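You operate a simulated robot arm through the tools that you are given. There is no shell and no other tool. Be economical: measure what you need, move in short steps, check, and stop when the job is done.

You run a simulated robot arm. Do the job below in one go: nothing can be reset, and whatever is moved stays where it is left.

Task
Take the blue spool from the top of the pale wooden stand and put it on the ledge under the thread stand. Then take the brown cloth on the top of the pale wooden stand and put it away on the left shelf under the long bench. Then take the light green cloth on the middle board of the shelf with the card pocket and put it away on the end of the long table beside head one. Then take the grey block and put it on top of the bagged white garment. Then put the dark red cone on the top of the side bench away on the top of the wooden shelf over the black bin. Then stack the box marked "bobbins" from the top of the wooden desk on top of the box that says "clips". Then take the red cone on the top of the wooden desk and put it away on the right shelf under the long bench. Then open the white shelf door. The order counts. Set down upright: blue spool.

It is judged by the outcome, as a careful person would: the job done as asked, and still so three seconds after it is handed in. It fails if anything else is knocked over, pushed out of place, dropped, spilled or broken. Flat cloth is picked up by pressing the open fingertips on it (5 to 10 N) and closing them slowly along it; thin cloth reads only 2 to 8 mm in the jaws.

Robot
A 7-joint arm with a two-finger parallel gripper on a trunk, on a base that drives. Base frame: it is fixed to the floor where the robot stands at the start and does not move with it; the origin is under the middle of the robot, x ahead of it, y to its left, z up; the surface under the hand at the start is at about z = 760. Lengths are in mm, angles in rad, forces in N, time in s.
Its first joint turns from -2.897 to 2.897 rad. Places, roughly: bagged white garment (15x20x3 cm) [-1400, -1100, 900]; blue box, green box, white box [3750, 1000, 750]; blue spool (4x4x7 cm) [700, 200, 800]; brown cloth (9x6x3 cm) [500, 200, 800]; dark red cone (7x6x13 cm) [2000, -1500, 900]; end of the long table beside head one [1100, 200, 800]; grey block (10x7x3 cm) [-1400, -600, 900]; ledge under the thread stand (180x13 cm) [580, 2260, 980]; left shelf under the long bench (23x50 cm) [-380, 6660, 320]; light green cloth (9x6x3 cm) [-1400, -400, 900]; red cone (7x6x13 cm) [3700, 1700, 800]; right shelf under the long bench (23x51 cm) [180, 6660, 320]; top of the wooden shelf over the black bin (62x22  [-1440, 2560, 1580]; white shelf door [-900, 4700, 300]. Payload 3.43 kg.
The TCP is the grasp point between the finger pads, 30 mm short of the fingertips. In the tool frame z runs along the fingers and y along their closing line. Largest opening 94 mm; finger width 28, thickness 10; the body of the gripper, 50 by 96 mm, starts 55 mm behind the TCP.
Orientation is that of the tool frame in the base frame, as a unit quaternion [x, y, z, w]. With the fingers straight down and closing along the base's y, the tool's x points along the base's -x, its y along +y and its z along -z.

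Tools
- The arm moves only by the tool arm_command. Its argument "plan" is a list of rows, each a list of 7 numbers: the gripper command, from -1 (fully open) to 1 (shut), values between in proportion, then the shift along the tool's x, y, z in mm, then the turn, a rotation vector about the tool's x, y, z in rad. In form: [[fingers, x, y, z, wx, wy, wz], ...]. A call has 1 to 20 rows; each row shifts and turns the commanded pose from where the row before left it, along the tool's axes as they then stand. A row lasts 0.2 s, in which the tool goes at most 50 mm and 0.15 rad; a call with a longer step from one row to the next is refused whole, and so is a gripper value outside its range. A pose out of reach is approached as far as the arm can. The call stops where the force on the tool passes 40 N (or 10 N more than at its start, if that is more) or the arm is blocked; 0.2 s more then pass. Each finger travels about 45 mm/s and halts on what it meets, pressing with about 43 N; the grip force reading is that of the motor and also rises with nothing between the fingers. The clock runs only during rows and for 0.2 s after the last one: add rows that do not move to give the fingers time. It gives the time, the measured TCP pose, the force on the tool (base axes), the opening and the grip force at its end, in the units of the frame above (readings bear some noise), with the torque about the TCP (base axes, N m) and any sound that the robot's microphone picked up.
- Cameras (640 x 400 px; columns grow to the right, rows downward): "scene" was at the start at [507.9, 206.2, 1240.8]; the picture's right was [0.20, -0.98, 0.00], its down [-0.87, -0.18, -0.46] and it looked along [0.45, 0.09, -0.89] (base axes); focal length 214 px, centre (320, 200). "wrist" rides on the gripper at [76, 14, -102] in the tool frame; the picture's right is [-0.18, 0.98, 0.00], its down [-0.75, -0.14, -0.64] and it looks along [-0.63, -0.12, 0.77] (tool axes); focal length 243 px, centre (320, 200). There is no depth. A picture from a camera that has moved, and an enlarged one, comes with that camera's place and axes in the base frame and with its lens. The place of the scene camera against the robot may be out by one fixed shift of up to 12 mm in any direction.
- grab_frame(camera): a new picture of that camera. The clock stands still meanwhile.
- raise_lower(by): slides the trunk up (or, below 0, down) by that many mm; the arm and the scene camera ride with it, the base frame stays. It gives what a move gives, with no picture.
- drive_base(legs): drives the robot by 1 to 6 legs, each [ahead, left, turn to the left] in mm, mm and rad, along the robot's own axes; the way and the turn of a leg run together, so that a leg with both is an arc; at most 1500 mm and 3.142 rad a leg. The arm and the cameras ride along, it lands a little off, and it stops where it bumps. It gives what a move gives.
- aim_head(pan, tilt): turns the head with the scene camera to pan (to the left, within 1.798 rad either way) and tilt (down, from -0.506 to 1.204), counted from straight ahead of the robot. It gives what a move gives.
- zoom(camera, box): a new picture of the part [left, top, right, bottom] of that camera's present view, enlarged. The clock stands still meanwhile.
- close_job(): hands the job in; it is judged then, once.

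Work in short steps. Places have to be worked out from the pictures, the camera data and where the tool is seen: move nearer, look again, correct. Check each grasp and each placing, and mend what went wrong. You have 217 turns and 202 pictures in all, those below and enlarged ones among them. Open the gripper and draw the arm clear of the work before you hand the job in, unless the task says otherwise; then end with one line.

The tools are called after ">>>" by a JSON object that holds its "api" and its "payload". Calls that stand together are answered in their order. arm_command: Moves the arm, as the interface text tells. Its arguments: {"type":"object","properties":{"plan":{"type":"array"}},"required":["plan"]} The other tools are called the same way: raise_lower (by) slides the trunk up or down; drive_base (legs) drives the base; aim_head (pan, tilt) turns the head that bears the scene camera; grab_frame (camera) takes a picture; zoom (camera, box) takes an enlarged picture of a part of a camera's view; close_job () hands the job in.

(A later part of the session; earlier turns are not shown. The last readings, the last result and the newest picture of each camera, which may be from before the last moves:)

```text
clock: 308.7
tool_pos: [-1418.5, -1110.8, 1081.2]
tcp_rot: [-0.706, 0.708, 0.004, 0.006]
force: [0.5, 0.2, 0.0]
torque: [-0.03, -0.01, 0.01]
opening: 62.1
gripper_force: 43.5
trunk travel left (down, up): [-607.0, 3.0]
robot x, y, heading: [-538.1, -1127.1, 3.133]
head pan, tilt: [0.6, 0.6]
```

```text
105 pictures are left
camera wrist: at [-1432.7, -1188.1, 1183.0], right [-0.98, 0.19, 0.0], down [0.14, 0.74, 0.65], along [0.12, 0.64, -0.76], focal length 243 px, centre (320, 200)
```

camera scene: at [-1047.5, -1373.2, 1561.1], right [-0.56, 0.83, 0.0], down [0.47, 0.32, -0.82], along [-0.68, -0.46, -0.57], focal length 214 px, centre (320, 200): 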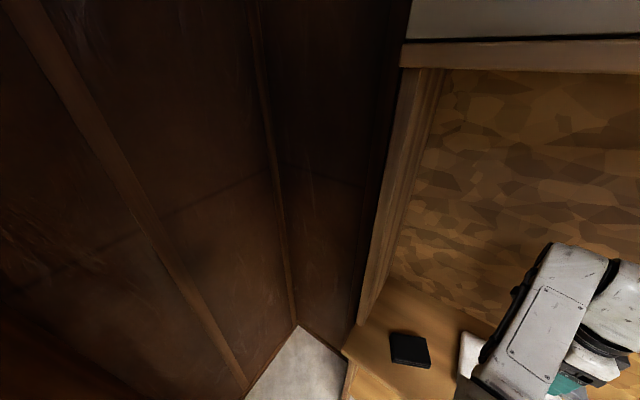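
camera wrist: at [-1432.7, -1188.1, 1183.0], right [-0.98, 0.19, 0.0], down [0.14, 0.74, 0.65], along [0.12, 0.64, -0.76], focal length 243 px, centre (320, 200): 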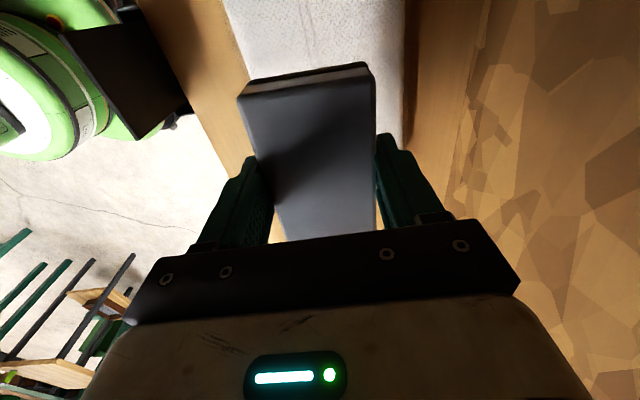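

The block is over the garment (x -1494 to -1359). I'll lower the trunk 80 and then feel down.

>>> {"api": "raise_lower", "payload": {"by": -80}}

>>> {"api": "arm_command", "payload": {"plan": [[1, 0, 6, 4, 0, 0, 0], [1, 0, 0, 4, 0, 0, 0], [1, 0, 0, 3, 0, 0, 0], [1, 0, 0, 3, 0, 0, 0], [1, 0, 0, 3, 0, 0, 0], [1, 0, 0, 0, 0, 0, 0]]}}

>>> {"api": "grab_frame", "payload": {"camera": "wrist"}}

```text
clock: 309.9
tool_pos: [-1419.6, -1110.0, 1002.7]
tcp_rot: [-0.707, 0.708, 0.003, 0.006]
force: [-0.9, 0.3, -0.9]
torque: [-0.01, 0.01, 0.0]
opening: 61.7
gripper_force: 42.9
trunk travel left (down, up): [-527.0, 83.0]
robot x, y, heading: [-533.9, -1129.0, 3.139]
head pan, tilt: [0.6, 0.6]
```

```text
clock: 311.3
tool_pos: [-1425.4, -1108.4, 985.7]
tcp_rot: [-0.707, 0.708, 0.004, 0.007]
force: [0.3, 0.8, 2.3]
torque: [0.06, 0.12, -0.11]
opening: 61.5
gripper_force: 43.3
trunk travel left (down, up): [-527.0, 83.0]
robot x, y, heading: [-534.4, -1130.9, 3.141]
head pan, tilt: [0.6, 0.6]
```

```text
104 pictures are left
camera wrist: at [-1438.6, -1187.4, 1086.6], right [-0.98, 0.19, 0.0], down [0.14, 0.74, 0.65], along [0.12, 0.64, -0.76], focal length 243 px, centre (320, 200)
```

wrist: 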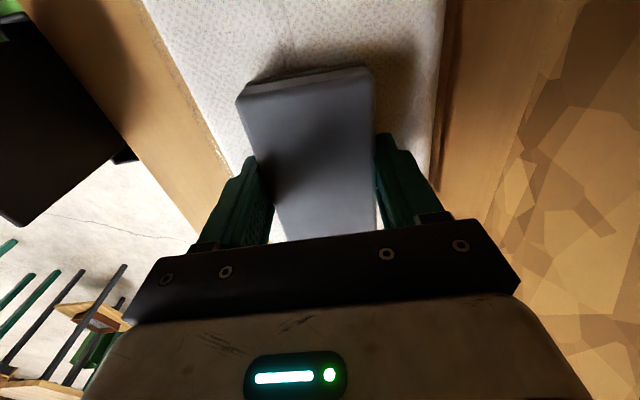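

Just touching (2 N). A couple more millimetres to seat it.

>>> {"api": "arm_command", "payload": {"plan": [[1, 0, 0, 2, 0, 0, 0], [1, 0, 0, 1, 0, 0, 0], [1, 0, 0, 0, 0, 0, 0]]}}

```text
clock: 312.1
tool_pos: [-1424.6, -1109.4, 985.0]
tcp_rot: [-0.707, 0.707, 0.005, 0.004]
force: [1.0, 1.1, 32.4]
torque: [-0.07, -0.08, -0.2]
opening: 61.7
gripper_force: 43.2
trunk travel left (down, up): [-527.0, 83.0]
robot x, y, heading: [-534.6, -1131.6, 3.14]
head pan, tilt: [0.6, 0.6]
```

Firm contact. I'll ease off, open gently and rise.

>>> {"api": "arm_command", "payload": {"plan": [[1, 0, 0, -2, 0, 0, 0], [-0.35, 0, 0, 0, 0, 0, 0], [-0.5, 0, 0, 0, 0, 0, 0], [-0.7, 0, 0, 0, 0, 0, 0], [-0.7, 0, 0, 0, 0, 0, 0], [-0.7, 0, 0, -20, 0, 0, 0], [-0.7, 0, 0, -40, 0, 0, 0]]}}

>>> {"api": "raise_lower", "payload": {"by": 80}}

>>> {"api": "grab_frame", "payload": {"camera": "wrist"}}

```text
clock: 313.7
tool_pos: [-1424.3, -1109.0, 1043.8]
tcp_rot: [-0.707, 0.708, 0.002, 0.007]
force: [0.3, 0.2, -0.1]
torque: [-0.07, -0.02, -0.02]
opening: 79.9
gripper_force: 0.0
trunk travel left (down, up): [-527.0, 83.0]
robot x, y, heading: [-539.5, -1124.9, 3.139]
head pan, tilt: [0.6, 0.6]
```

```text
clock: 314.8
tool_pos: [-1426.4, -1109.8, 1123.3]
tcp_rot: [-0.707, 0.708, 0.003, 0.006]
force: [-0.5, -0.1, 0.1]
torque: [-0.03, -0.02, 0.02]
opening: 79.8
gripper_force: 0.0
trunk travel left (down, up): [-607.0, 3.0]
robot x, y, heading: [-535.7, -1128.4, 3.139]
head pan, tilt: [0.6, 0.6]
```

```text
103 pictures are left
camera wrist: at [-1438.9, -1187.8, 1224.6], right [-0.98, 0.19, 0.0], down [0.14, 0.75, 0.65], along [0.12, 0.64, -0.76], focal length 243 px, centre (320, 200)
```

wrist: 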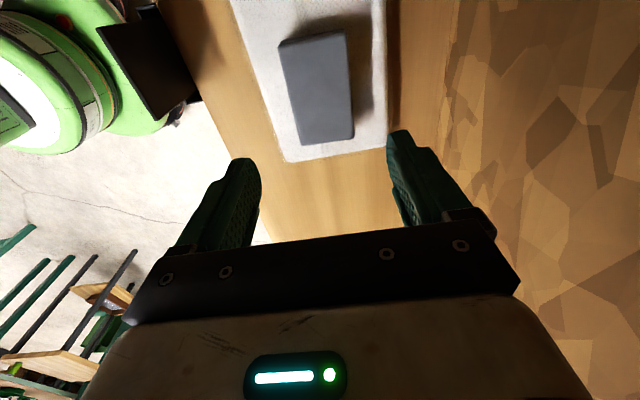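

The grey block lies flat on the garment. Next is the dark red cone: I'll back out to the corridor and return the tool to the forward-pointing posture.

>>> {"api": "drive_base", "payload": {"legs": [[-550, 0, 0], [0, -230, 0]]}}

>>> {"api": "arm_command", "payload": {"plan": [[-0.7, 0, 0, 0, 0, 0, 0.136], [-0.7, 0, 0, 0, 0, 0, 0.136], [-0.7, 0, 0, 0, 0, 0, 0.136], [-0.7, 0, 0, 0, 0, 0, 0.136], [-0.7, 0, 0, 0, 0, 0, 0.136], [-0.7, 0, 0, 0, 0, 0, 0.136], [-0.7, 0, 0, 0, 0, 0, 0.136], [-0.7, 0, 0, 0, 0, 0, 0.136], [-0.7, 0, 0, 0, 0, 0, 0.136], [-0.7, 0, 0, 0, 0, 0, 0.136], [-0.7, 0, 0, 0, 0, 0, 0.136], [-0.7, 0, 0, 0, 0, 0, 0.08], [-0.7, 0, 40, 0, 0, 0.131, 0], [-0.7, 0, 40, 0, 0, 0.131, 0], [-0.7, 0, 40, 0, 0, 0.131, 0], [-0.7, 0, 40, 0, 0, 0.131, 0], [-0.7, 0, 30, 0, 0, 0.131, 0], [-0.7, 0, 0, 0, 0, 0.131, 0]]}}

>>> {"api": "grab_frame", "payload": {"camera": "wrist"}}

```text
clock: 317.9
tool_pos: [-916.0, -1079.6, 1123.7]
tcp_rot: [0.716, -0.699, -0.002, -0.006]
force: [-0.2, -0.1, -0.5]
torque: [-0.02, -0.01, 0.0]
opening: 79.7
gripper_force: 0.1
trunk travel left (down, up): [-607.0, 3.0]
robot x, y, heading: [-28.5, -1070.6, -3.11]
head pan, tilt: [0.6, 0.6]
stopped in leg 1: the robot was blocked; the commanded pose is now the measured one
```

```text
clock: 321.6
tool_pos: [-920.5, -888.0, 1124.5]
tcp_rot: [-0.011, 0.924, 0.002, -0.383]
force: [0.7, -0.2, 0.0]
torque: [-0.04, 0.01, 0.0]
opening: 80.0
gripper_force: 0.1
trunk travel left (down, up): [-607.0, 3.0]
robot x, y, heading: [-26.9, -1071.0, -3.111]
head pan, tilt: [0.6, 0.6]
```

```text
102 pictures are left
camera wrist: at [-900.5, -876.2, 1251.6], right [0.11, 0.99, -0.12], down [0.99, -0.12, -0.08], along [-0.09, -0.11, -0.99], focal length 243 px, centre (320, 200)
```

wrist: 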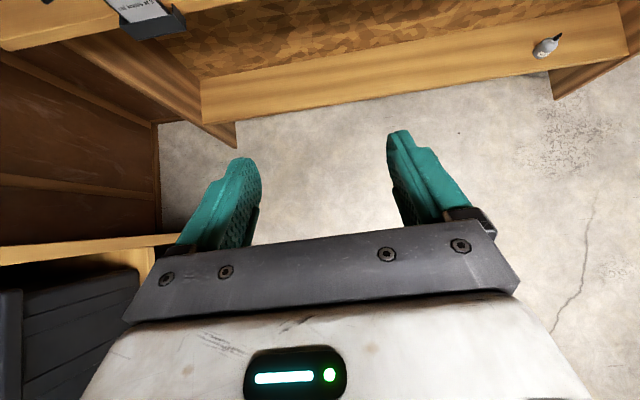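

The base brushed the grey cabinet while backing; I'll move off toward +y, finish levelling the tool, and head along the corridor.

>>> {"api": "drive_base", "payload": {"legs": [[40, -40, 0], [0, -150, -0.032]]}}

>>> {"api": "arm_command", "payload": {"plan": [[-0.7, 0, 0, 0, 0, 0.131, 0], [-0.7, 0, 0, 0, 0, 0.131, 0], [-0.7, 0, 0, 0, 0, 0.131, 0], [-0.7, 0, 0, 0, 0, 0.131, 0], [-0.7, 0, 0, 0, 0, 0.131, 0], [-0.7, 0, 0, 0, 0, 0.13, 0], [-0.7, 0, 0, 0, 0, 0, 0]]}}

>>> {"api": "aim_head", "payload": {"pan": 1.7, "tilt": 0.5}}

>>> {"api": "grab_frame", "payload": {"camera": "scene"}}

```text
clock: 323.6
tool_pos: [-955.7, -671.9, 1125.3]
tcp_rot: [0.004, 0.925, 0.008, -0.381]
force: [0.4, -1.4, -0.1]
torque: [-0.01, 0.0, 0.03]
opening: 79.8
gripper_force: 0.2
trunk travel left (down, up): [-607.0, 3.0]
robot x, y, heading: [-75.9, -883.1, 3.141]
head pan, tilt: [0.6, 0.6]
```

```text
clock: 325.2
tool_pos: [-957.5, -672.0, 1124.7]
tcp_rot: [0.0, 0.708, 0.009, -0.706]
force: [-0.2, -0.1, 0.1]
torque: [-0.01, 0.01, -0.02]
opening: 79.8
gripper_force: 0.1
trunk travel left (down, up): [-607.0, 3.0]
robot x, y, heading: [-70.8, -883.1, 3.142]
head pan, tilt: [0.6, 0.6]
```

```text
clock: 326.5
tool_pos: [-957.9, -672.6, 1125.7]
tcp_rot: [0.0, 0.708, 0.009, -0.706]
force: [0.4, 0.4, 0.1]
torque: [-0.03, -0.02, -0.03]
opening: 80.1
gripper_force: 0.0
trunk travel left (down, up): [-607.0, 3.0]
robot x, y, heading: [-66.8, -881.0, 3.142]
head pan, tilt: [1.7, 0.499]
```

```text
101 pictures are left
camera scene: at [-497.2, -1168.3, 1570.3], right [-0.99, -0.13, 0.0], down [-0.06, 0.47, -0.88], along [0.11, -0.87, -0.48], focal length 214 px, centre (320, 200)
```

scene: 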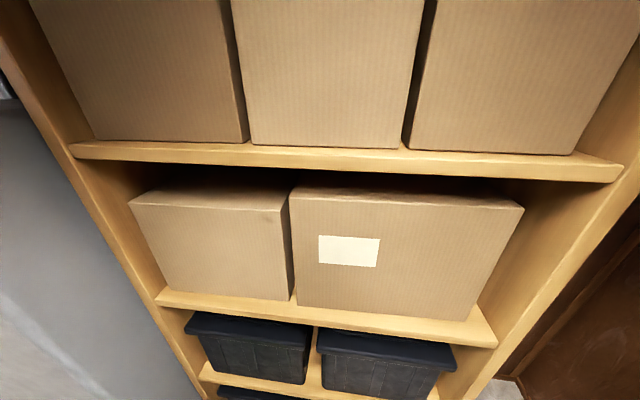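

I'll test here whether the level tool can be lifted high enough for the 1580 mm shelf, going up in moderate steps.

>>> {"api": "arm_command", "payload": {"plan": [[-0.7, 30, 0, 0, 0, 0, 0], [-0.7, 40, 0, 0, 0, 0, 0], [-0.7, 40, 0, 0, 0, 0, 0], [-0.7, 40, 0, 0, 0, 0, 0], [-0.7, 40, 0, 0, 0, 0, 0]]}}

>>> {"api": "aim_head", "payload": {"pan": 0.2, "tilt": 0.3}}

>>> {"api": "grab_frame", "payload": {"camera": "scene"}}

```text
clock: 327.7
tool_pos: [-958.0, -673.2, 1315.3]
tcp_rot: [0.0, 0.709, 0.008, -0.705]
force: [0.5, 0.6, -0.4]
torque: [0.01, -0.01, 0.01]
opening: 80.1
gripper_force: 0.0
trunk travel left (down, up): [-607.0, 3.0]
robot x, y, heading: [-70.5, -882.4, 3.143]
head pan, tilt: [1.7, 0.499]
```

```text
clock: 329.3
tool_pos: [-956.9, -675.1, 1314.2]
tcp_rot: [0.001, 0.708, 0.008, -0.706]
force: [-0.1, -0.7, -0.3]
torque: [-0.02, 0.0, 0.02]
opening: 79.8
gripper_force: 0.1
trunk travel left (down, up): [-607.0, 3.0]
robot x, y, heading: [-71.9, -882.1, 3.138]
head pan, tilt: [0.201, 0.3]
```

```text
100 pictures are left
camera scene: at [-600.2, -1096.5, 1588.6], right [-0.2, 0.98, 0.0], down [0.29, 0.06, -0.96], along [-0.94, -0.19, -0.3], focal length 214 px, centre (320, 200)
```

scene: 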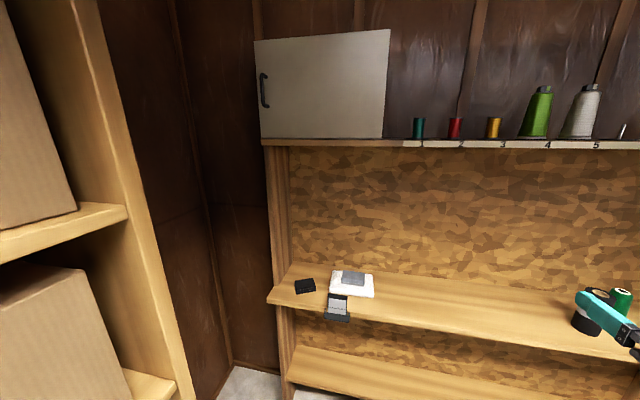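

Fine at 1315. I'll continue up.

>>> {"api": "arm_command", "payload": {"plan": [[-0.7, 40, 0, 0, 0, 0, 0], [-0.7, 40, 0, 0, 0, 0, 0], [-0.7, 40, 0, 0, 0, 0, 0], [-0.7, 40, 0, 0, 0, 0, 0], [-0.7, 40, 0, 0, 0, 0, 0], [-0.7, 40, 0, 0, 0, 0, 0], [-0.7, 40, 0, 0, 0, 0, 0], [-0.7, 40, 0, 0, 0, 0, 0], [-0.7, 30, 0, 0, 0, 0, 0]]}}

>>> {"api": "grab_frame", "payload": {"camera": "scene"}}

```text
clock: 331.3
tool_pos: [-958.8, -678.1, 1667.0]
tcp_rot: [0.001, 0.708, 0.009, -0.706]
force: [-0.1, 0.3, 0.0]
torque: [-0.04, 0.0, 0.0]
opening: 79.8
gripper_force: 0.0
trunk travel left (down, up): [-607.0, 3.0]
robot x, y, heading: [-68.8, -883.5, 3.135]
head pan, tilt: [0.201, 0.3]
```

```text
99 pictures are left
camera scene: at [-600.1, -1096.5, 1588.6], right [-0.2, 0.98, 0.0], down [0.29, 0.06, -0.96], along [-0.94, -0.19, -0.3], focal length 214 px, centre (320, 200)
```

scene: 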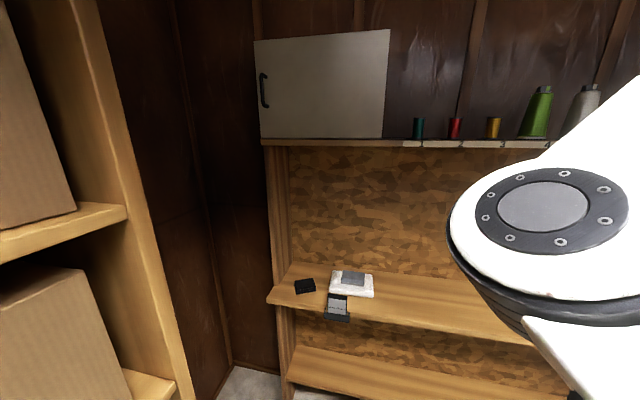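

It reaches 1667, so the high shelf is feasible. I'll lower the arm again and drive to the side bench.

>>> {"api": "arm_command", "payload": {"plan": [[-0.7, -45, 0, 0, 0, 0, 0], [-0.7, -45, 0, 0, 0, 0, 0], [-0.7, -45, 0, 0, 0, 0, 0], [-0.7, -45, 0, 0, 0, 0, 0], [-0.7, -45, 0, 0, 0, 0, 0], [-0.7, -45, 0, 0, 0, 0, 0], [-0.7, -45, 0, 0, 0, 0, 0], [-0.7, -45, 0, 0, 0, 0, 0], [-0.7, -45, 0, 0, 0, 0, 0], [-0.7, -45, 0, 0, 0, 0, 0], [-0.7, -45, 0, 0, 0, 0, 0], [-0.7, -45, 0, 0, 0, 0, 0]]}}

>>> {"api": "drive_base", "payload": {"legs": [[-1500, 0, 0], [-560, 0, 0], [0, -500, 0], [0, 0, 1.57]]}}

>>> {"api": "aim_head", "payload": {"pan": -0.2, "tilt": 0.5}}

>>> {"api": "grab_frame", "payload": {"camera": "scene"}}

>>> {"api": "grab_frame", "payload": {"camera": "wrist"}}

```text
clock: 333.9
tool_pos: [-956.2, -670.8, 1125.4]
tcp_rot: [0.001, 0.708, 0.009, -0.706]
force: [0.4, -0.6, -0.2]
torque: [0.03, -0.01, -0.03]
opening: 79.7
gripper_force: 0.0
trunk travel left (down, up): [-607.0, 3.0]
robot x, y, heading: [-72.2, -884.7, 3.141]
head pan, tilt: [0.201, 0.3]
```

```text
clock: 350.4
tool_pos: [1744.7, -1269.6, 1124.1]
tcp_rot: [0.498, -0.504, 0.49, 0.508]
force: [-0.6, 0.3, 0.1]
torque: [-0.03, 0.02, -0.01]
opening: 79.8
gripper_force: 0.0
trunk travel left (down, up): [-607.0, 3.0]
robot x, y, heading: [1963.5, -385.9, -1.588]
head pan, tilt: [0.201, 0.3]
```

```text
clock: 351.2
tool_pos: [1745.2, -1268.8, 1125.2]
tcp_rot: [0.498, -0.504, 0.49, 0.508]
force: [0.9, 0.5, 0.0]
torque: [0.0, -0.02, 0.0]
opening: 79.8
gripper_force: 0.0
trunk travel left (down, up): [-607.0, 3.0]
robot x, y, heading: [1965.3, -386.1, -1.587]
head pan, tilt: [-0.201, 0.499]
```

```text
98 pictures are left
camera scene: at [2137.6, -921.1, 1570.3], right [-0.98, 0.21, 0.0], down [0.1, 0.47, -0.88], along [-0.19, -0.86, -0.48], focal length 214 px, centre (320, 200)
```

scene: 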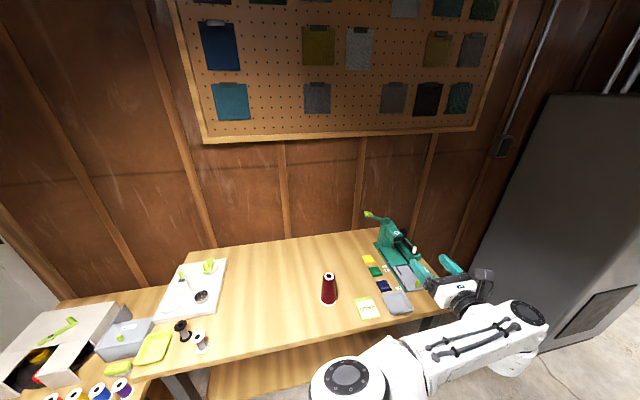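

```text
97 pictures are left
camera wrist: at [1734.7, -1167.5, 1201.2], right [-0.98, 0.02, -0.17], down [0.15, 0.64, -0.75], along [0.09, -0.77, -0.64], focal length 243 px, centre (320, 200)
```

wrist: 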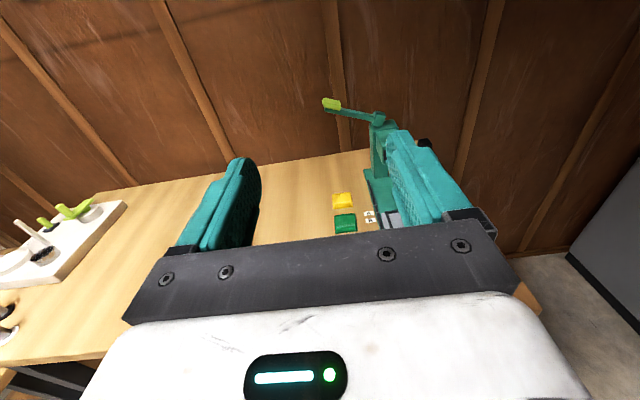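

The cone is at about (1988, -1455), on a bench top near z 815. I'll shift left 243, lower the trunk 170 and look along the wrist camera.

>>> {"api": "drive_base", "payload": {"legs": [[0, 243, 0.016]]}}

>>> {"api": "raise_lower", "payload": {"by": -170}}

>>> {"api": "grab_frame", "payload": {"camera": "wrist"}}

>>> {"api": "grab_frame", "payload": {"camera": "scene"}}

```text
clock: 353.0
tool_pos: [2003.0, -1275.3, 1124.8]
tcp_rot: [0.502, -0.499, 0.495, 0.503]
force: [-1.1, -0.1, 0.1]
torque: [0.01, 0.03, 0.0]
opening: 80.0
gripper_force: 0.1
trunk travel left (down, up): [-607.0, 3.0]
robot x, y, heading: [2208.0, -386.1, -1.567]
head pan, tilt: [-0.201, 0.499]
```

```text
clock: 354.9
tool_pos: [2003.0, -1274.4, 953.9]
tcp_rot: [0.502, -0.499, 0.495, 0.504]
force: [-0.4, 0.6, 0.6]
torque: [0.02, -0.01, -0.01]
opening: 79.9
gripper_force: 0.0
trunk travel left (down, up): [-437.0, 173.0]
robot x, y, heading: [2206.6, -386.5, -1.567]
head pan, tilt: [-0.201, 0.499]
```

```text
96 pictures are left
camera wrist: at [1991.7, -1172.6, 1031.3], right [-0.98, 0.01, -0.17], down [0.14, 0.64, -0.75], along [0.11, -0.77, -0.63], focal length 243 px, centre (320, 200)
```

wrist: 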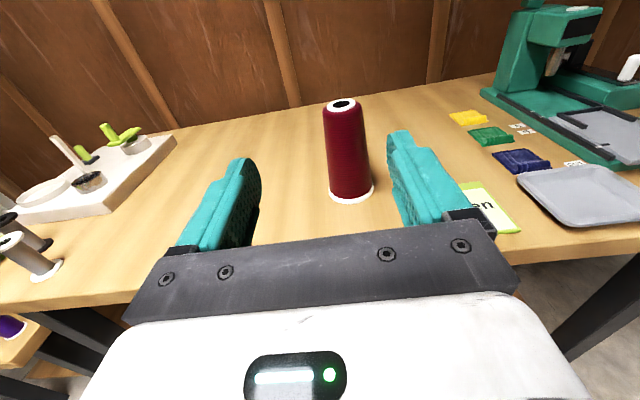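

```text
95 pictures are left
camera scene: at [2390.2, -919.2, 1400.3], right [-0.98, 0.2, 0.0], down [0.09, 0.47, -0.88], along [-0.17, -0.86, -0.48], focal length 214 px, centre (320, 200)
```

scene: 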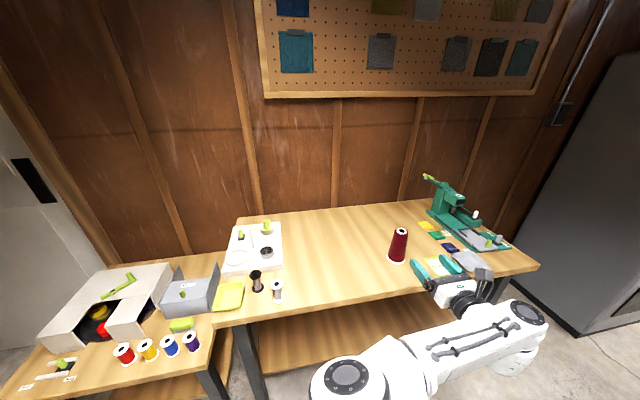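

Cone base at (1984, -1460, 803). I'll align x, open fully, lower to z≈863 and advance most of the way.

>>> {"api": "arm_command", "payload": {"plan": [[-1, 0, 20, 0, 0, 0, 0], [-1, 0, 0, 0, 0, 0, 0]]}}

>>> {"api": "raise_lower", "payload": {"by": -90}}

>>> {"api": "drive_base", "payload": {"legs": [[100, 0, 0]]}}

>>> {"api": "grab_frame", "payload": {"camera": "wrist"}}

```text
clock: 355.5
tool_pos: [1984.4, -1274.6, 953.9]
tcp_rot: [0.502, -0.5, 0.495, 0.503]
force: [-0.3, 0.1, 0.0]
torque: [0.02, -0.04, -0.01]
opening: 94.0
gripper_force: 0.0
trunk travel left (down, up): [-437.0, 173.0]
robot x, y, heading: [2208.0, -385.6, -1.563]
head pan, tilt: [-0.201, 0.499]
```

```text
clock: 356.8
tool_pos: [1982.5, -1274.4, 865.1]
tcp_rot: [0.502, -0.499, 0.495, 0.503]
force: [-0.5, 0.2, 0.4]
torque: [0.01, -0.02, 0.02]
opening: 94.0
gripper_force: 0.0
trunk travel left (down, up): [-347.0, 263.0]
robot x, y, heading: [2205.1, -390.2, -1.571]
head pan, tilt: [-0.201, 0.499]
```

```text
clock: 357.9
tool_pos: [1984.1, -1376.2, 865.1]
tcp_rot: [0.503, -0.499, 0.495, 0.504]
force: [0.1, 0.2, 0.0]
torque: [0.0, -0.03, 0.03]
opening: 94.1
gripper_force: 0.0
trunk travel left (down, up): [-347.0, 263.0]
robot x, y, heading: [2206.2, -487.6, -1.57]
head pan, tilt: [-0.201, 0.499]
```

```text
94 pictures are left
camera wrist: at [1972.6, -1274.0, 941.7], right [-0.98, 0.01, -0.17], down [0.14, 0.64, -0.75], along [0.11, -0.77, -0.63], focal length 243 px, centre (320, 200)
```

wrist: 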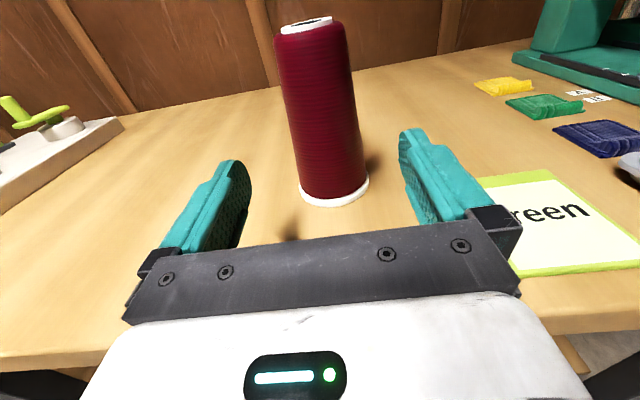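

Aligned. Advance 82 mm and close on the cone.

>>> {"api": "drive_base", "payload": {"legs": [[80, 0, 0]]}}

>>> {"api": "arm_command", "payload": {"plan": [[-0.7, 0, 0, 0, 0, 0, 0], [-0.4, 0, 0, 0, 0, 0, 0], [-0.1, 0, 0, 0, 0, 0, 0], [0.2, 0, 0, 0, 0, 0, 0], [1, 0, 0, 0, 0, 0, 0], [1, 0, 0, 0, 0, 0, 0], [1, 5, 0, 0, 0, 0, 0], [1, 20, 0, 0, 0, 0, 0]]}}

>>> {"api": "grab_frame", "payload": {"camera": "wrist"}}

```text
clock: 359.0
tool_pos: [1983.6, -1456.9, 864.9]
tcp_rot: [0.503, -0.499, 0.495, 0.503]
force: [0.8, 0.6, 0.2]
torque: [-0.04, -0.02, -0.03]
opening: 94.2
gripper_force: 0.1
trunk travel left (down, up): [-347.0, 263.0]
robot x, y, heading: [2205.2, -568.2, -1.57]
head pan, tilt: [-0.201, 0.499]
```

```text
clock: 360.8
tool_pos: [1984.3, -1456.5, 890.8]
tcp_rot: [0.502, -0.5, 0.495, 0.503]
force: [-0.5, -0.5, -0.9]
torque: [0.03, -0.01, 0.02]
opening: 59.8
gripper_force: 42.7
trunk travel left (down, up): [-347.0, 263.0]
robot x, y, heading: [2209.5, -565.3, -1.572]
head pan, tilt: [-0.201, 0.499]
```

```text
93 pictures are left
camera wrist: at [1972.8, -1354.7, 966.6], right [-0.98, 0.01, -0.17], down [0.14, 0.64, -0.75], along [0.11, -0.76, -0.64], focal length 243 px, centre (320, 200)
```

wrist: 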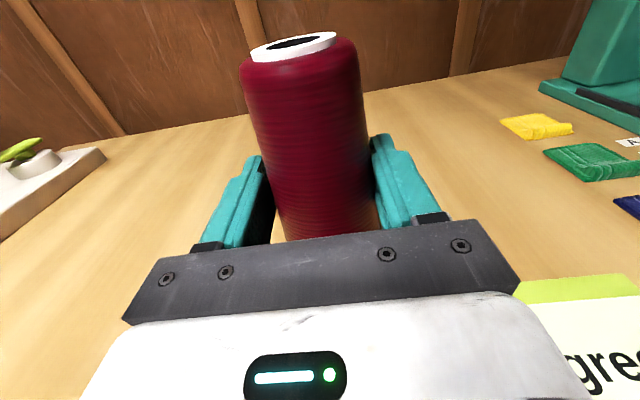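

Cone held at 60 mm. I'll raise, back off, turn to face -x and travel down the corridor.

>>> {"api": "raise_lower", "payload": {"by": 260}}

>>> {"api": "drive_base", "payload": {"legs": [[-250, 0, 0], [0, 0, -1.57], [0, 560, 0], [1500, 0, 0], [1000, 0, 0]]}}

>>> {"api": "aim_head", "payload": {"pan": -0.9, "tilt": 0.3}}

>>> {"api": "grab_frame", "payload": {"camera": "wrist"}}

```text
clock: 363.5
tool_pos: [1984.7, -1457.7, 1149.1]
tcp_rot: [0.502, -0.5, 0.494, 0.504]
force: [0.4, 0.5, -1.2]
torque: [-0.01, -0.05, -0.02]
opening: 59.4
gripper_force: 43.0
trunk travel left (down, up): [-607.0, 3.0]
robot x, y, heading: [2206.8, -567.6, -1.569]
head pan, tilt: [-0.201, 0.499]
```

```text
clock: 383.7
tool_pos: [-1165.6, -655.6, 1151.2]
tcp_rot: [-0.002, 0.708, 0.006, -0.706]
force: [0.1, 0.0, -1.9]
torque: [-0.02, -0.02, -0.02]
opening: 58.2
gripper_force: 43.2
trunk travel left (down, up): [-607.0, 3.0]
robot x, y, heading: [-279.6, -879.2, -3.14]
head pan, tilt: [-0.201, 0.499]
```

```text
clock: 384.8
tool_pos: [-1167.4, -655.5, 1150.1]
tcp_rot: [-0.002, 0.708, 0.006, -0.706]
force: [0.0, 0.2, -2.2]
torque: [-0.02, -0.03, 0.03]
opening: 58.3
gripper_force: 42.9
trunk travel left (down, up): [-607.0, 3.0]
robot x, y, heading: [-278.1, -881.7, -3.138]
head pan, tilt: [-0.901, 0.3]
```

```text
92 pictures are left
camera wrist: at [-1062.8, -644.1, 1226.8], right [0.01, 0.98, -0.17], down [0.64, -0.14, -0.75], along [-0.77, -0.11, -0.64], focal length 243 px, centre (320, 200)
```

wrist: 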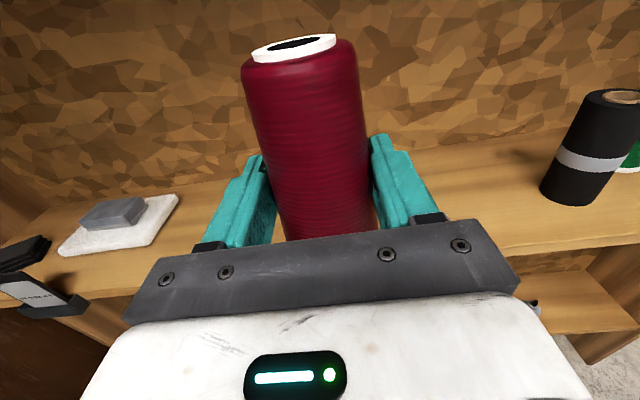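

Travel right along the aisle toward the shelf over the black bin, keeping a bit further from the wall side.

>>> {"api": "drive_base", "payload": {"legs": [[-90, 0, 0], [0, -1500, 0], [0, -1500, 0], [0, -100, 0]]}}

>>> {"api": "aim_head", "payload": {"pan": -0.2, "tilt": 0.1}}

>>> {"api": "grab_frame", "payload": {"camera": "scene"}}

>>> {"api": "grab_frame", "payload": {"camera": "wrist"}}

```text
clock: 400.7
tool_pos: [-1096.4, 2446.6, 1150.9]
tcp_rot: [0.0, 0.708, 0.007, -0.706]
force: [0.3, -0.6, -1.4]
torque: [0.03, -0.01, -0.02]
opening: 58.1
gripper_force: 43.0
trunk travel left (down, up): [-607.0, 3.0]
robot x, y, heading: [-209.4, 2221.4, -3.139]
head pan, tilt: [-0.901, 0.3]
```

```text
clock: 401.7
tool_pos: [-1096.4, 2446.8, 1149.5]
tcp_rot: [-0.001, 0.709, 0.008, -0.706]
force: [0.8, 0.2, -1.2]
torque: [0.01, -0.01, 0.04]
opening: 58.3
gripper_force: 42.8
trunk travel left (down, up): [-607.0, 3.0]
robot x, y, heading: [-206.0, 2219.9, -3.139]
head pan, tilt: [-0.201, 0.099]
```

```text
91 pictures are left
camera scene: at [-738.0, 2041.3, 1607.3], right [0.2, 0.98, 0.0], down [0.1, -0.02, -0.99], along [-0.97, 0.2, -0.1], focal length 214 px, centre (320, 200)
```

scene: 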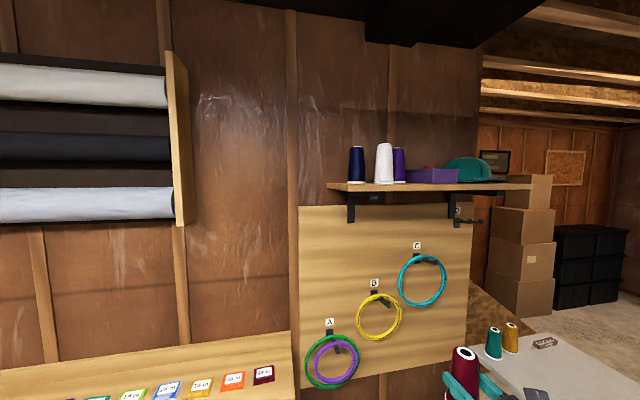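

```text
90 pictures are left
camera wrist: at [-992.8, 2458.6, 1226.8], right [0.01, 0.98, -0.17], down [0.64, -0.14, -0.75], along [-0.77, -0.1, -0.64], focal length 243 px, centre (320, 200)
```

wrist: 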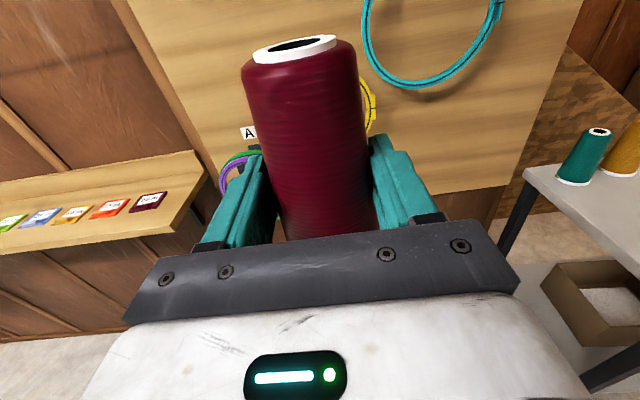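

The shelf already holds several cones and boxes. I'll raise the tool above it, still short of it, for a look from above.

>>> {"api": "arm_command", "payload": {"plan": [[1, 40, 0, 0, 0, 0, 0], [1, 45, 0, 0, 0, 0, 0], [1, 45, 0, 0, 0, 0, 0], [1, 45, 0, 0, 0, 0, 0], [1, 45, 0, 0, 0, 0, 0], [1, 45, 0, 0, 0, 0, 0], [1, 45, 0, 0, 0, 0, 0], [1, 45, 0, 0, 0, 0, 0], [1, 45, 0, 0, 0, 0, 0], [1, 45, 0, 0, 0, 0, 0], [1, 45, 0, 0, 0, 0, 0], [1, 45, 0, 0, 0, 0, 0], [1, 20, 0, 0, 0, 0, 0]]}}

>>> {"api": "grab_frame", "payload": {"camera": "wrist"}}

```text
clock: 404.5
tool_pos: [-1100.3, 2440.3, 1708.0]
tcp_rot: [-0.001, 0.708, 0.007, -0.706]
force: [0.4, -0.7, -1.5]
torque: [0.01, -0.04, 0.0]
opening: 58.0
gripper_force: 43.2
trunk travel left (down, up): [-607.0, 3.0]
robot x, y, heading: [-208.3, 2219.0, -3.142]
head pan, tilt: [-0.201, 0.099]
```

```text
89 pictures are left
camera wrist: at [-995.3, 2452.9, 1782.9], right [0.01, 0.98, -0.17], down [0.64, -0.14, -0.75], along [-0.77, -0.1, -0.64], focal length 243 px, centre (320, 200)
```

wrist: 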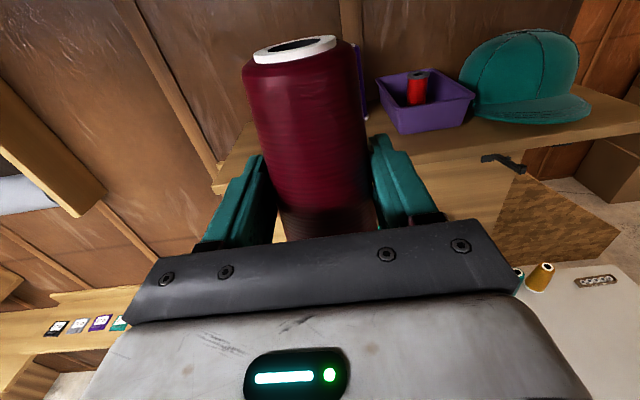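

The held cone hides the middle. I'll shift left (‑y) 230 to see the cones to its right.

>>> {"api": "drive_base", "payload": {"legs": [[0, 230, 0]]}}

>>> {"api": "grab_frame", "payload": {"camera": "wrist"}}

```text
clock: 406.3
tool_pos: [-1099.4, 2211.2, 1705.8]
tcp_rot: [-0.001, 0.708, 0.007, -0.706]
force: [-0.3, 0.2, -0.9]
torque: [0.04, -0.04, 0.03]
opening: 57.7
gripper_force: 42.7
trunk travel left (down, up): [-607.0, 3.0]
robot x, y, heading: [-209.0, 1986.9, -3.142]
head pan, tilt: [-0.201, 0.099]
```

```text
88 pictures are left
camera wrist: at [-995.5, 2222.8, 1782.5], right [0.01, 0.98, -0.17], down [0.64, -0.14, -0.75], along [-0.77, -0.1, -0.64], focal length 243 px, centre (320, 200)
```

wrist: 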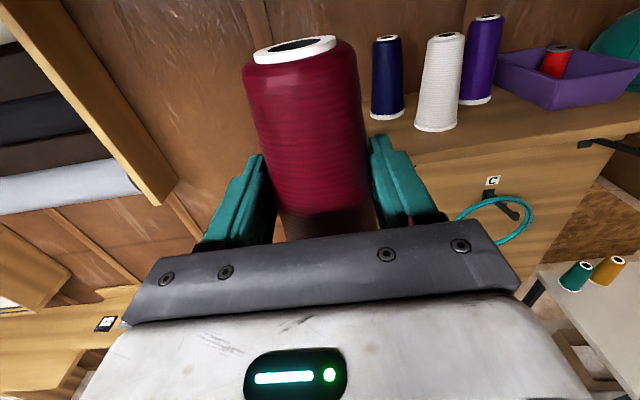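

I see a free spot at the front between the white cone and the purple box. I'll zoom to measure it.

>>> {"api": "zoom", "payload": {"camera": "wrist", "box": [360, 10, 640, 185]}}

```text
2.29 times, centred on (500, 98) of wrist
camera zoom: at [-995.5, 2222.8, 1782.5], right [0.01, 0.98, -0.17], down [0.64, -0.14, -0.75], along [-0.77, -0.1, -0.64], focal length 555 px, centre (-91, 434)
```

zoom: 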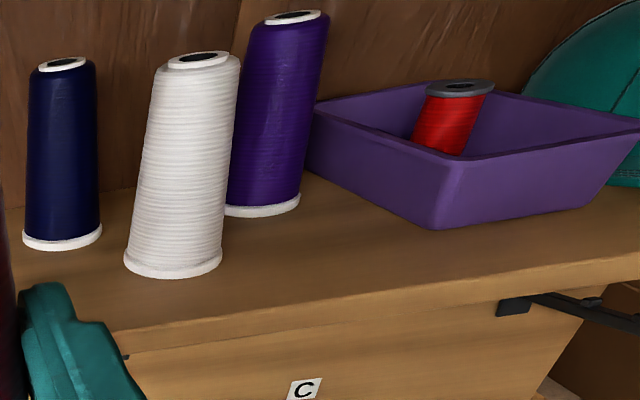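

Target spot (-1360, 2487): clear of the white cone, purple cone and purple box. I'll shift right 276 and forward 200 at height, then check.

>>> {"api": "drive_base", "payload": {"legs": [[0, -276, 0], [200, 0, 0]]}}

>>> {"api": "aim_head", "payload": {"pan": -0.5, "tilt": 0.1}}

>>> {"api": "grab_frame", "payload": {"camera": "scene"}}

>>> {"api": "grab_frame", "payload": {"camera": "wrist"}}

```text
clock: 409.4
tool_pos: [-1298.7, 2488.5, 1705.9]
tcp_rot: [0.0, 0.709, 0.008, -0.705]
force: [0.4, 0.8, -1.3]
torque: [-0.02, 0.0, 0.0]
opening: 57.7
gripper_force: 42.9
trunk travel left (down, up): [-607.0, 3.0]
robot x, y, heading: [-407.2, 2264.0, 3.141]
head pan, tilt: [-0.201, 0.099]
```

```text
clock: 410.2
tool_pos: [-1299.5, 2489.5, 1705.3]
tcp_rot: [-0.001, 0.709, 0.008, -0.705]
force: [-0.2, -0.2, -1.3]
torque: [-0.01, -0.01, 0.02]
opening: 57.6
gripper_force: 42.7
trunk travel left (down, up): [-607.0, 3.0]
robot x, y, heading: [-406.1, 2264.1, 3.138]
head pan, tilt: [-0.499, 0.099]
```

```text
86 pictures are left
camera scene: at [-928.5, 2113.8, 1607.3], right [0.48, 0.88, 0.0], down [0.09, -0.05, -0.99], along [-0.87, 0.48, -0.1], focal length 214 px, centre (320, 200)
```

scene: 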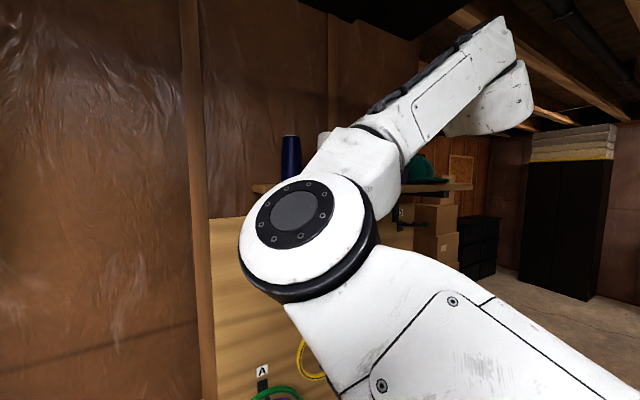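

```text
85 pictures are left
camera wrist: at [-1194.9, 2500.1, 1782.3], right [0.01, 0.98, -0.17], down [0.64, -0.14, -0.75], along [-0.77, -0.1, -0.64], focal length 243 px, centre (320, 200)
```

wrist: 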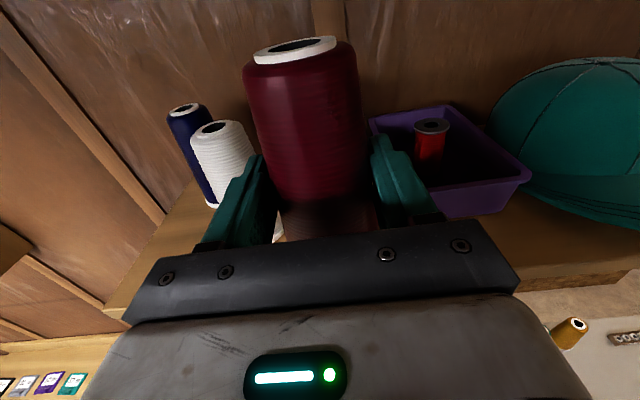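

Good. Forward the last 61 mm, then lower 50 with the trunk and look.

>>> {"api": "drive_base", "payload": {"legs": [[61, 0, 0]]}}

>>> {"api": "raise_lower", "payload": {"by": -48}}

>>> {"api": "grab_frame", "payload": {"camera": "wrist"}}

```text
clock: 411.2
tool_pos: [-1360.4, 2488.5, 1704.8]
tcp_rot: [0.001, 0.708, 0.007, -0.706]
force: [-0.2, -0.9, -0.8]
torque: [-0.02, 0.02, 0.02]
opening: 57.8
gripper_force: 42.8
trunk travel left (down, up): [-607.0, 3.0]
robot x, y, heading: [-468.3, 2263.6, 3.142]
head pan, tilt: [-0.499, 0.099]
```

```text
clock: 412.1
tool_pos: [-1360.0, 2488.5, 1656.8]
tcp_rot: [0.0, 0.709, 0.007, -0.706]
force: [-0.8, 0.4, -1.8]
torque: [0.02, -0.04, 0.02]
opening: 57.9
gripper_force: 42.6
trunk travel left (down, up): [-559.0, 51.0]
robot x, y, heading: [-469.8, 2265.5, 3.135]
head pan, tilt: [-0.499, 0.099]
```

```text
84 pictures are left
camera wrist: at [-1256.3, 2500.3, 1734.2], right [0.01, 0.98, -0.17], down [0.64, -0.14, -0.75], along [-0.76, -0.1, -0.64], focal length 243 px, centre (320, 200)
```

wrist: 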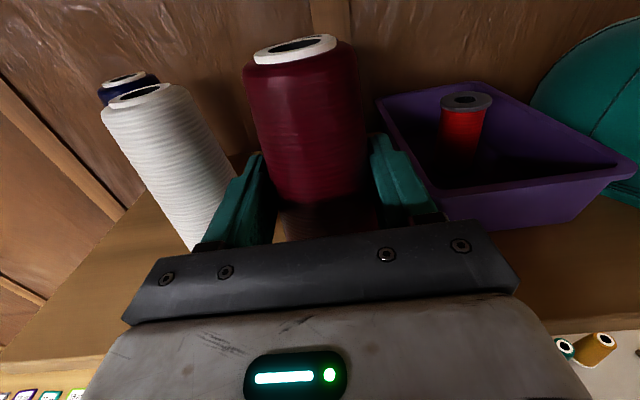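

Balanced between neighbours. I'll lower in small steps to contact.

>>> {"api": "arm_command", "payload": {"plan": [[1, -4, 0, 0, 0, 0, 0], [1, -3, 0, 0, 0, 0, 0], [1, -3, 0, 0, 0, 0, 0], [1, -2, 0, 0, 0, 0, 0], [1, 0, 0, 0, 0, 0, 0]]}}

```text
clock: 413.3
tool_pos: [-1360.0, 2488.9, 1646.6]
tcp_rot: [-0.002, 0.708, 0.008, -0.706]
force: [-3.9, 1.5, 8.8]
torque: [0.33, 0.48, -0.01]
opening: 57.4
gripper_force: 43.6
trunk travel left (down, up): [-559.0, 51.0]
robot x, y, heading: [-469.3, 2267.3, 3.144]
head pan, tilt: [-0.499, 0.099]
```

Contact. I'll press 1 mm more, then open slightly to 68 mm.

>>> {"api": "arm_command", "payload": {"plan": [[1, -1, 0, 0, 0, 0, 0], [-0.28, 0, 0, 0, 0, 0, 0], [-0.38, 0, 0, 0, 0, 0, 0], [-0.45, 0, 0, 0, 0, 0, 0], [-0.45, 0, 0, 0, 0, 0, 0]]}}

>>> {"api": "grab_frame", "payload": {"camera": "wrist"}}

```text
clock: 414.5
tool_pos: [-1360.0, 2488.6, 1644.4]
tcp_rot: [-0.001, 0.709, 0.008, -0.705]
force: [-0.6, 0.8, 0.4]
torque: [0.0, 0.01, 0.01]
opening: 68.2
gripper_force: 0.1
trunk travel left (down, up): [-559.0, 51.0]
robot x, y, heading: [-466.6, 2265.9, 3.141]
head pan, tilt: [-0.499, 0.099]
```

```text
83 pictures are left
camera wrist: at [-1256.2, 2500.3, 1721.3], right [0.01, 0.98, -0.17], down [0.64, -0.14, -0.75], along [-0.76, -0.1, -0.64], focal length 243 px, centre (320, 200)
```

wrist: 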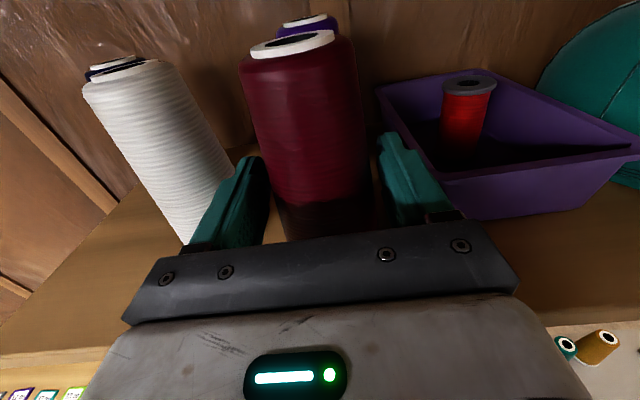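

Released. I'll back straight out and verify.

>>> {"api": "drive_base", "payload": {"legs": [[-230, 0, 0]]}}

>>> {"api": "grab_frame", "payload": {"camera": "wrist"}}

```text
clock: 416.2
tool_pos: [-1129.7, 2487.1, 1644.8]
tcp_rot: [-0.002, 0.709, 0.006, -0.706]
force: [-0.1, 0.0, 0.4]
torque: [-0.04, 0.01, -0.01]
opening: 68.0
gripper_force: 0.1
trunk travel left (down, up): [-559.0, 51.0]
robot x, y, heading: [-238.0, 2263.5, 3.141]
head pan, tilt: [-0.499, 0.099]
```

```text
82 pictures are left
camera wrist: at [-1025.5, 2499.2, 1721.4], right [0.01, 0.98, -0.17], down [0.64, -0.14, -0.75], along [-0.76, -0.1, -0.64], focal length 243 px, centre (320, 200)
```

wrist: 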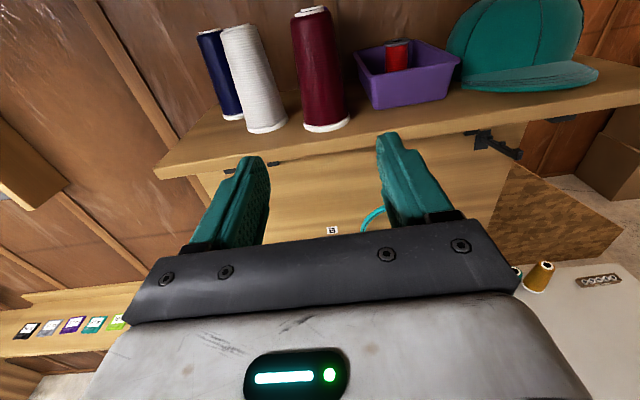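

The dark red cone stands on the shelf. Next the boxes on the far desk: I'll lower the arm and drive back round via the corridor.

>>> {"api": "arm_command", "payload": {"plan": [[-0.5, -45, 0, 0, 0, 0, 0], [-0.5, -45, 0, 0, 0, 0, 0], [-0.5, -45, 0, 0, 0, 0, 0], [-0.5, -45, 0, 0, 0, 0, 0], [-0.5, -45, 0, 0, 0, 0, 0], [-0.5, -45, 0, 0, 0, 0, 0], [-0.5, -45, 0, 0, 0, 0, 0], [-0.5, -45, 0, 0, 0, 0, 0], [-0.5, -45, 0, 0, 0, 0, 0], [-0.5, -45, 0, 0, 0, 0, 0], [-0.5, -45, 0, 0, 0, 0, 0]]}}

>>> {"api": "drive_base", "payload": {"legs": [[20, 0, 0], [0, 1500, 0], [0, 1500, 0], [0, 140, 0], [-1500, 0, 0], [-1000, 0, 0]]}}

>>> {"api": "drive_base", "payload": {"legs": [[0, -1000, 0], [0, 0, -3.14]]}}

>>> {"api": "aim_head", "payload": {"pan": 0.3, "tilt": 0.35}}

>>> {"api": "grab_frame", "payload": {"camera": "scene"}}

```text
clock: 418.6
tool_pos: [-1125.9, 2493.6, 1150.2]
tcp_rot: [-0.001, 0.708, 0.006, -0.706]
force: [-1.0, -0.1, 0.6]
torque: [0.0, 0.02, 0.02]
opening: 70.4
gripper_force: 0.0
trunk travel left (down, up): [-559.0, 51.0]
robot x, y, heading: [-237.0, 2264.4, 3.144]
head pan, tilt: [-0.499, 0.099]
```

```text
clock: 446.2
tool_pos: [1366.3, -664.4, 1149.9]
tcp_rot: [0.008, 0.708, 0.015, -0.706]
force: [-0.7, 0.2, 1.1]
torque: [-0.01, 0.02, -0.01]
opening: 70.4
gripper_force: 0.0
trunk travel left (down, up): [-559.0, 51.0]
robot x, y, heading: [2248.8, -910.8, 3.123]
head pan, tilt: [-0.499, 0.099]
```

```text
clock: 458.8
tool_pos: [3153.8, -131.7, 1149.4]
tcp_rot: [0.709, 0.001, 0.705, 0.007]
force: [0.5, 0.2, -0.6]
torque: [0.0, 0.02, -0.01]
opening: 70.5
gripper_force: 0.1
trunk travel left (down, up): [-559.0, 51.0]
robot x, y, heading: [2269.1, 97.5, -0.003]
head pan, tilt: [-0.499, 0.099]
```

```text
clock: 459.9
tool_pos: [3153.3, -130.7, 1149.9]
tcp_rot: [0.709, 0.001, 0.706, 0.007]
force: [0.0, -0.7, 0.1]
torque: [-0.03, -0.02, 0.03]
opening: 70.6
gripper_force: 0.0
trunk travel left (down, up): [-559.0, 51.0]
robot x, y, heading: [2262.4, 94.7, 0.004]
head pan, tilt: [0.3, 0.351]
```

```text
81 pictures are left
camera scene: at [2800.9, 316.7, 1535.9], right [0.3, -0.96, 0.0], down [-0.33, -0.1, -0.94], along [0.9, 0.28, -0.34], focal length 214 px, centre (320, 200)
```

scene: 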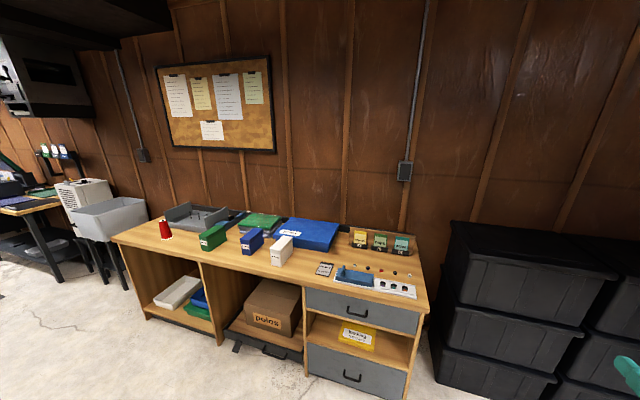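

The desk shows a red cone and green, blue and white boxes. I'll zoom to read the labels.

>>> {"api": "zoom", "payload": {"camera": "scene", "box": [140, 190, 340, 315]}}

```text
3.20 times, centred on (240, 252) of scene
camera zoom: at [2800.9, 316.7, 1535.9], right [0.3, -0.96, 0.0], down [-0.33, -0.1, -0.94], along [0.9, 0.28, -0.34], focal length 686 px, centre (576, 32)
```

zoom: 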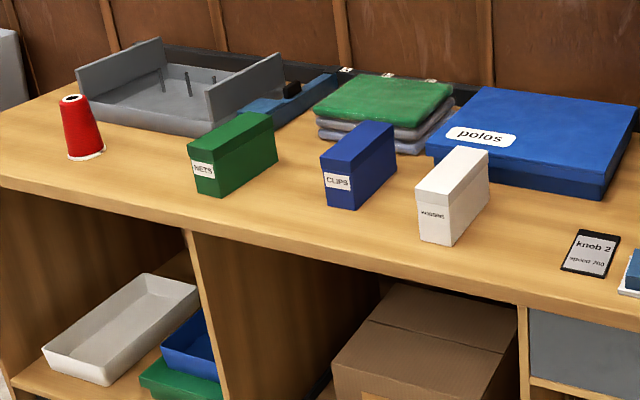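

Blue says "CLIPS", green "NETS"; the white one looks like "bobbins". I'll drive in front of the white box, lower and look with the wrist camera.

>>> {"api": "drive_base", "payload": {"legs": [[0, 960, 0], [330, 0, 0]]}}

>>> {"api": "raise_lower", "payload": {"by": -150}}

>>> {"api": "grab_frame", "payload": {"camera": "wrist"}}

```text
clock: 466.7
tool_pos: [3480.1, 836.7, 1149.9]
tcp_rot: [0.709, 0.001, 0.705, 0.007]
force: [-0.6, -1.2, -0.5]
torque: [-0.01, 0.04, 0.01]
opening: 70.4
gripper_force: 0.1
trunk travel left (down, up): [-559.0, 51.0]
robot x, y, heading: [2594.0, 1056.9, 0.002]
head pan, tilt: [0.3, 0.351]
```

```text
clock: 468.4
tool_pos: [3479.8, 836.3, 999.6]
tcp_rot: [0.709, 0.002, 0.706, 0.006]
force: [0.4, -0.9, 0.4]
torque: [-0.01, -0.01, 0.04]
opening: 70.5
gripper_force: 0.1
trunk travel left (down, up): [-409.0, 201.0]
robot x, y, heading: [2589.2, 1060.3, 0.001]
head pan, tilt: [0.3, 0.351]
```

```text
79 pictures are left
camera wrist: at [3379.6, 822.4, 1077.0], right [-0.01, -0.98, -0.17], down [-0.64, 0.14, -0.75], along [0.76, 0.11, -0.64], focal length 243 px, centre (320, 200)
```

wrist: 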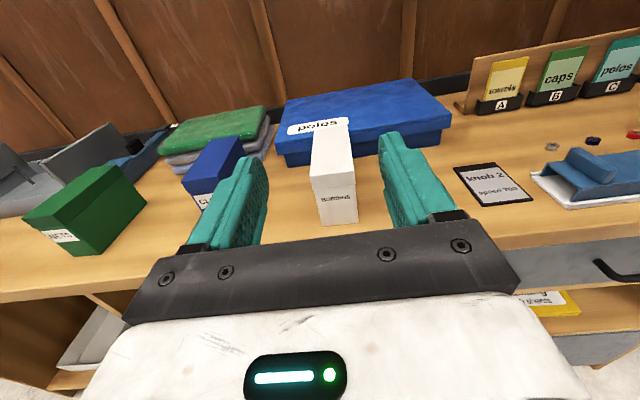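

It's marked "BOBBINS": about 55 mm wide at y 812–867, front face x≈3648, desk z≈802. I'll open, lower to z≈857 and drive in around it partway.

>>> {"api": "arm_command", "payload": {"plan": [[-1, 0, -3, 0, 0, 0, 0], [-1, 0, 0, 0, 0, 0, 0]]}}

>>> {"api": "raise_lower", "payload": {"by": -143}}

>>> {"api": "drive_base", "payload": {"legs": [[130, 0, 0]]}}

>>> {"api": "grab_frame", "payload": {"camera": "wrist"}}

```text
clock: 469.0
tool_pos: [3481.2, 839.6, 999.6]
tcp_rot: [0.709, 0.002, 0.706, 0.006]
force: [0.0, 0.6, 0.2]
torque: [0.0, 0.02, 0.0]
opening: 94.3
gripper_force: 0.0
trunk travel left (down, up): [-409.0, 201.0]
robot x, y, heading: [2595.2, 1060.6, 0.001]
head pan, tilt: [0.3, 0.351]
```

```text
clock: 470.7
tool_pos: [3481.0, 838.7, 857.1]
tcp_rot: [0.709, 0.002, 0.705, 0.007]
force: [-0.1, -0.8, -0.6]
torque: [0.02, -0.01, 0.0]
opening: 94.2
gripper_force: 0.0
trunk travel left (down, up): [-266.0, 344.0]
robot x, y, heading: [2591.5, 1062.8, 0.004]
head pan, tilt: [0.3, 0.351]
```

```text
clock: 472.0
tool_pos: [3610.1, 838.7, 857.3]
tcp_rot: [0.709, 0.002, 0.706, 0.006]
force: [0.2, 0.2, -0.1]
torque: [-0.01, 0.01, -0.01]
opening: 93.8
gripper_force: 0.0
trunk travel left (down, up): [-266.0, 344.0]
robot x, y, heading: [2723.0, 1059.2, 0.003]
head pan, tilt: [0.3, 0.351]
```

```text
78 pictures are left
camera wrist: at [3509.0, 826.1, 934.1], right [-0.01, -0.98, -0.17], down [-0.64, 0.14, -0.75], along [0.76, 0.11, -0.64], focal length 243 px, centre (320, 200)
```

wrist: 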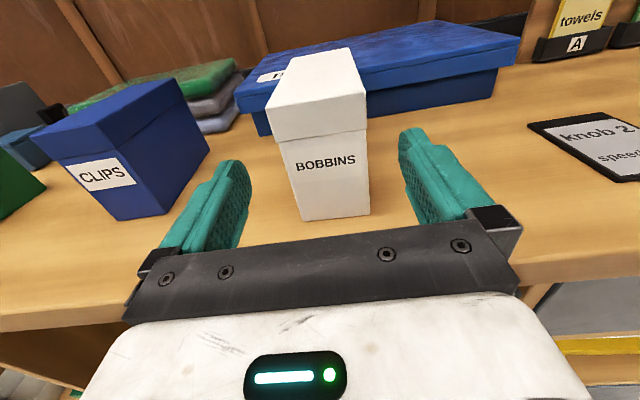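

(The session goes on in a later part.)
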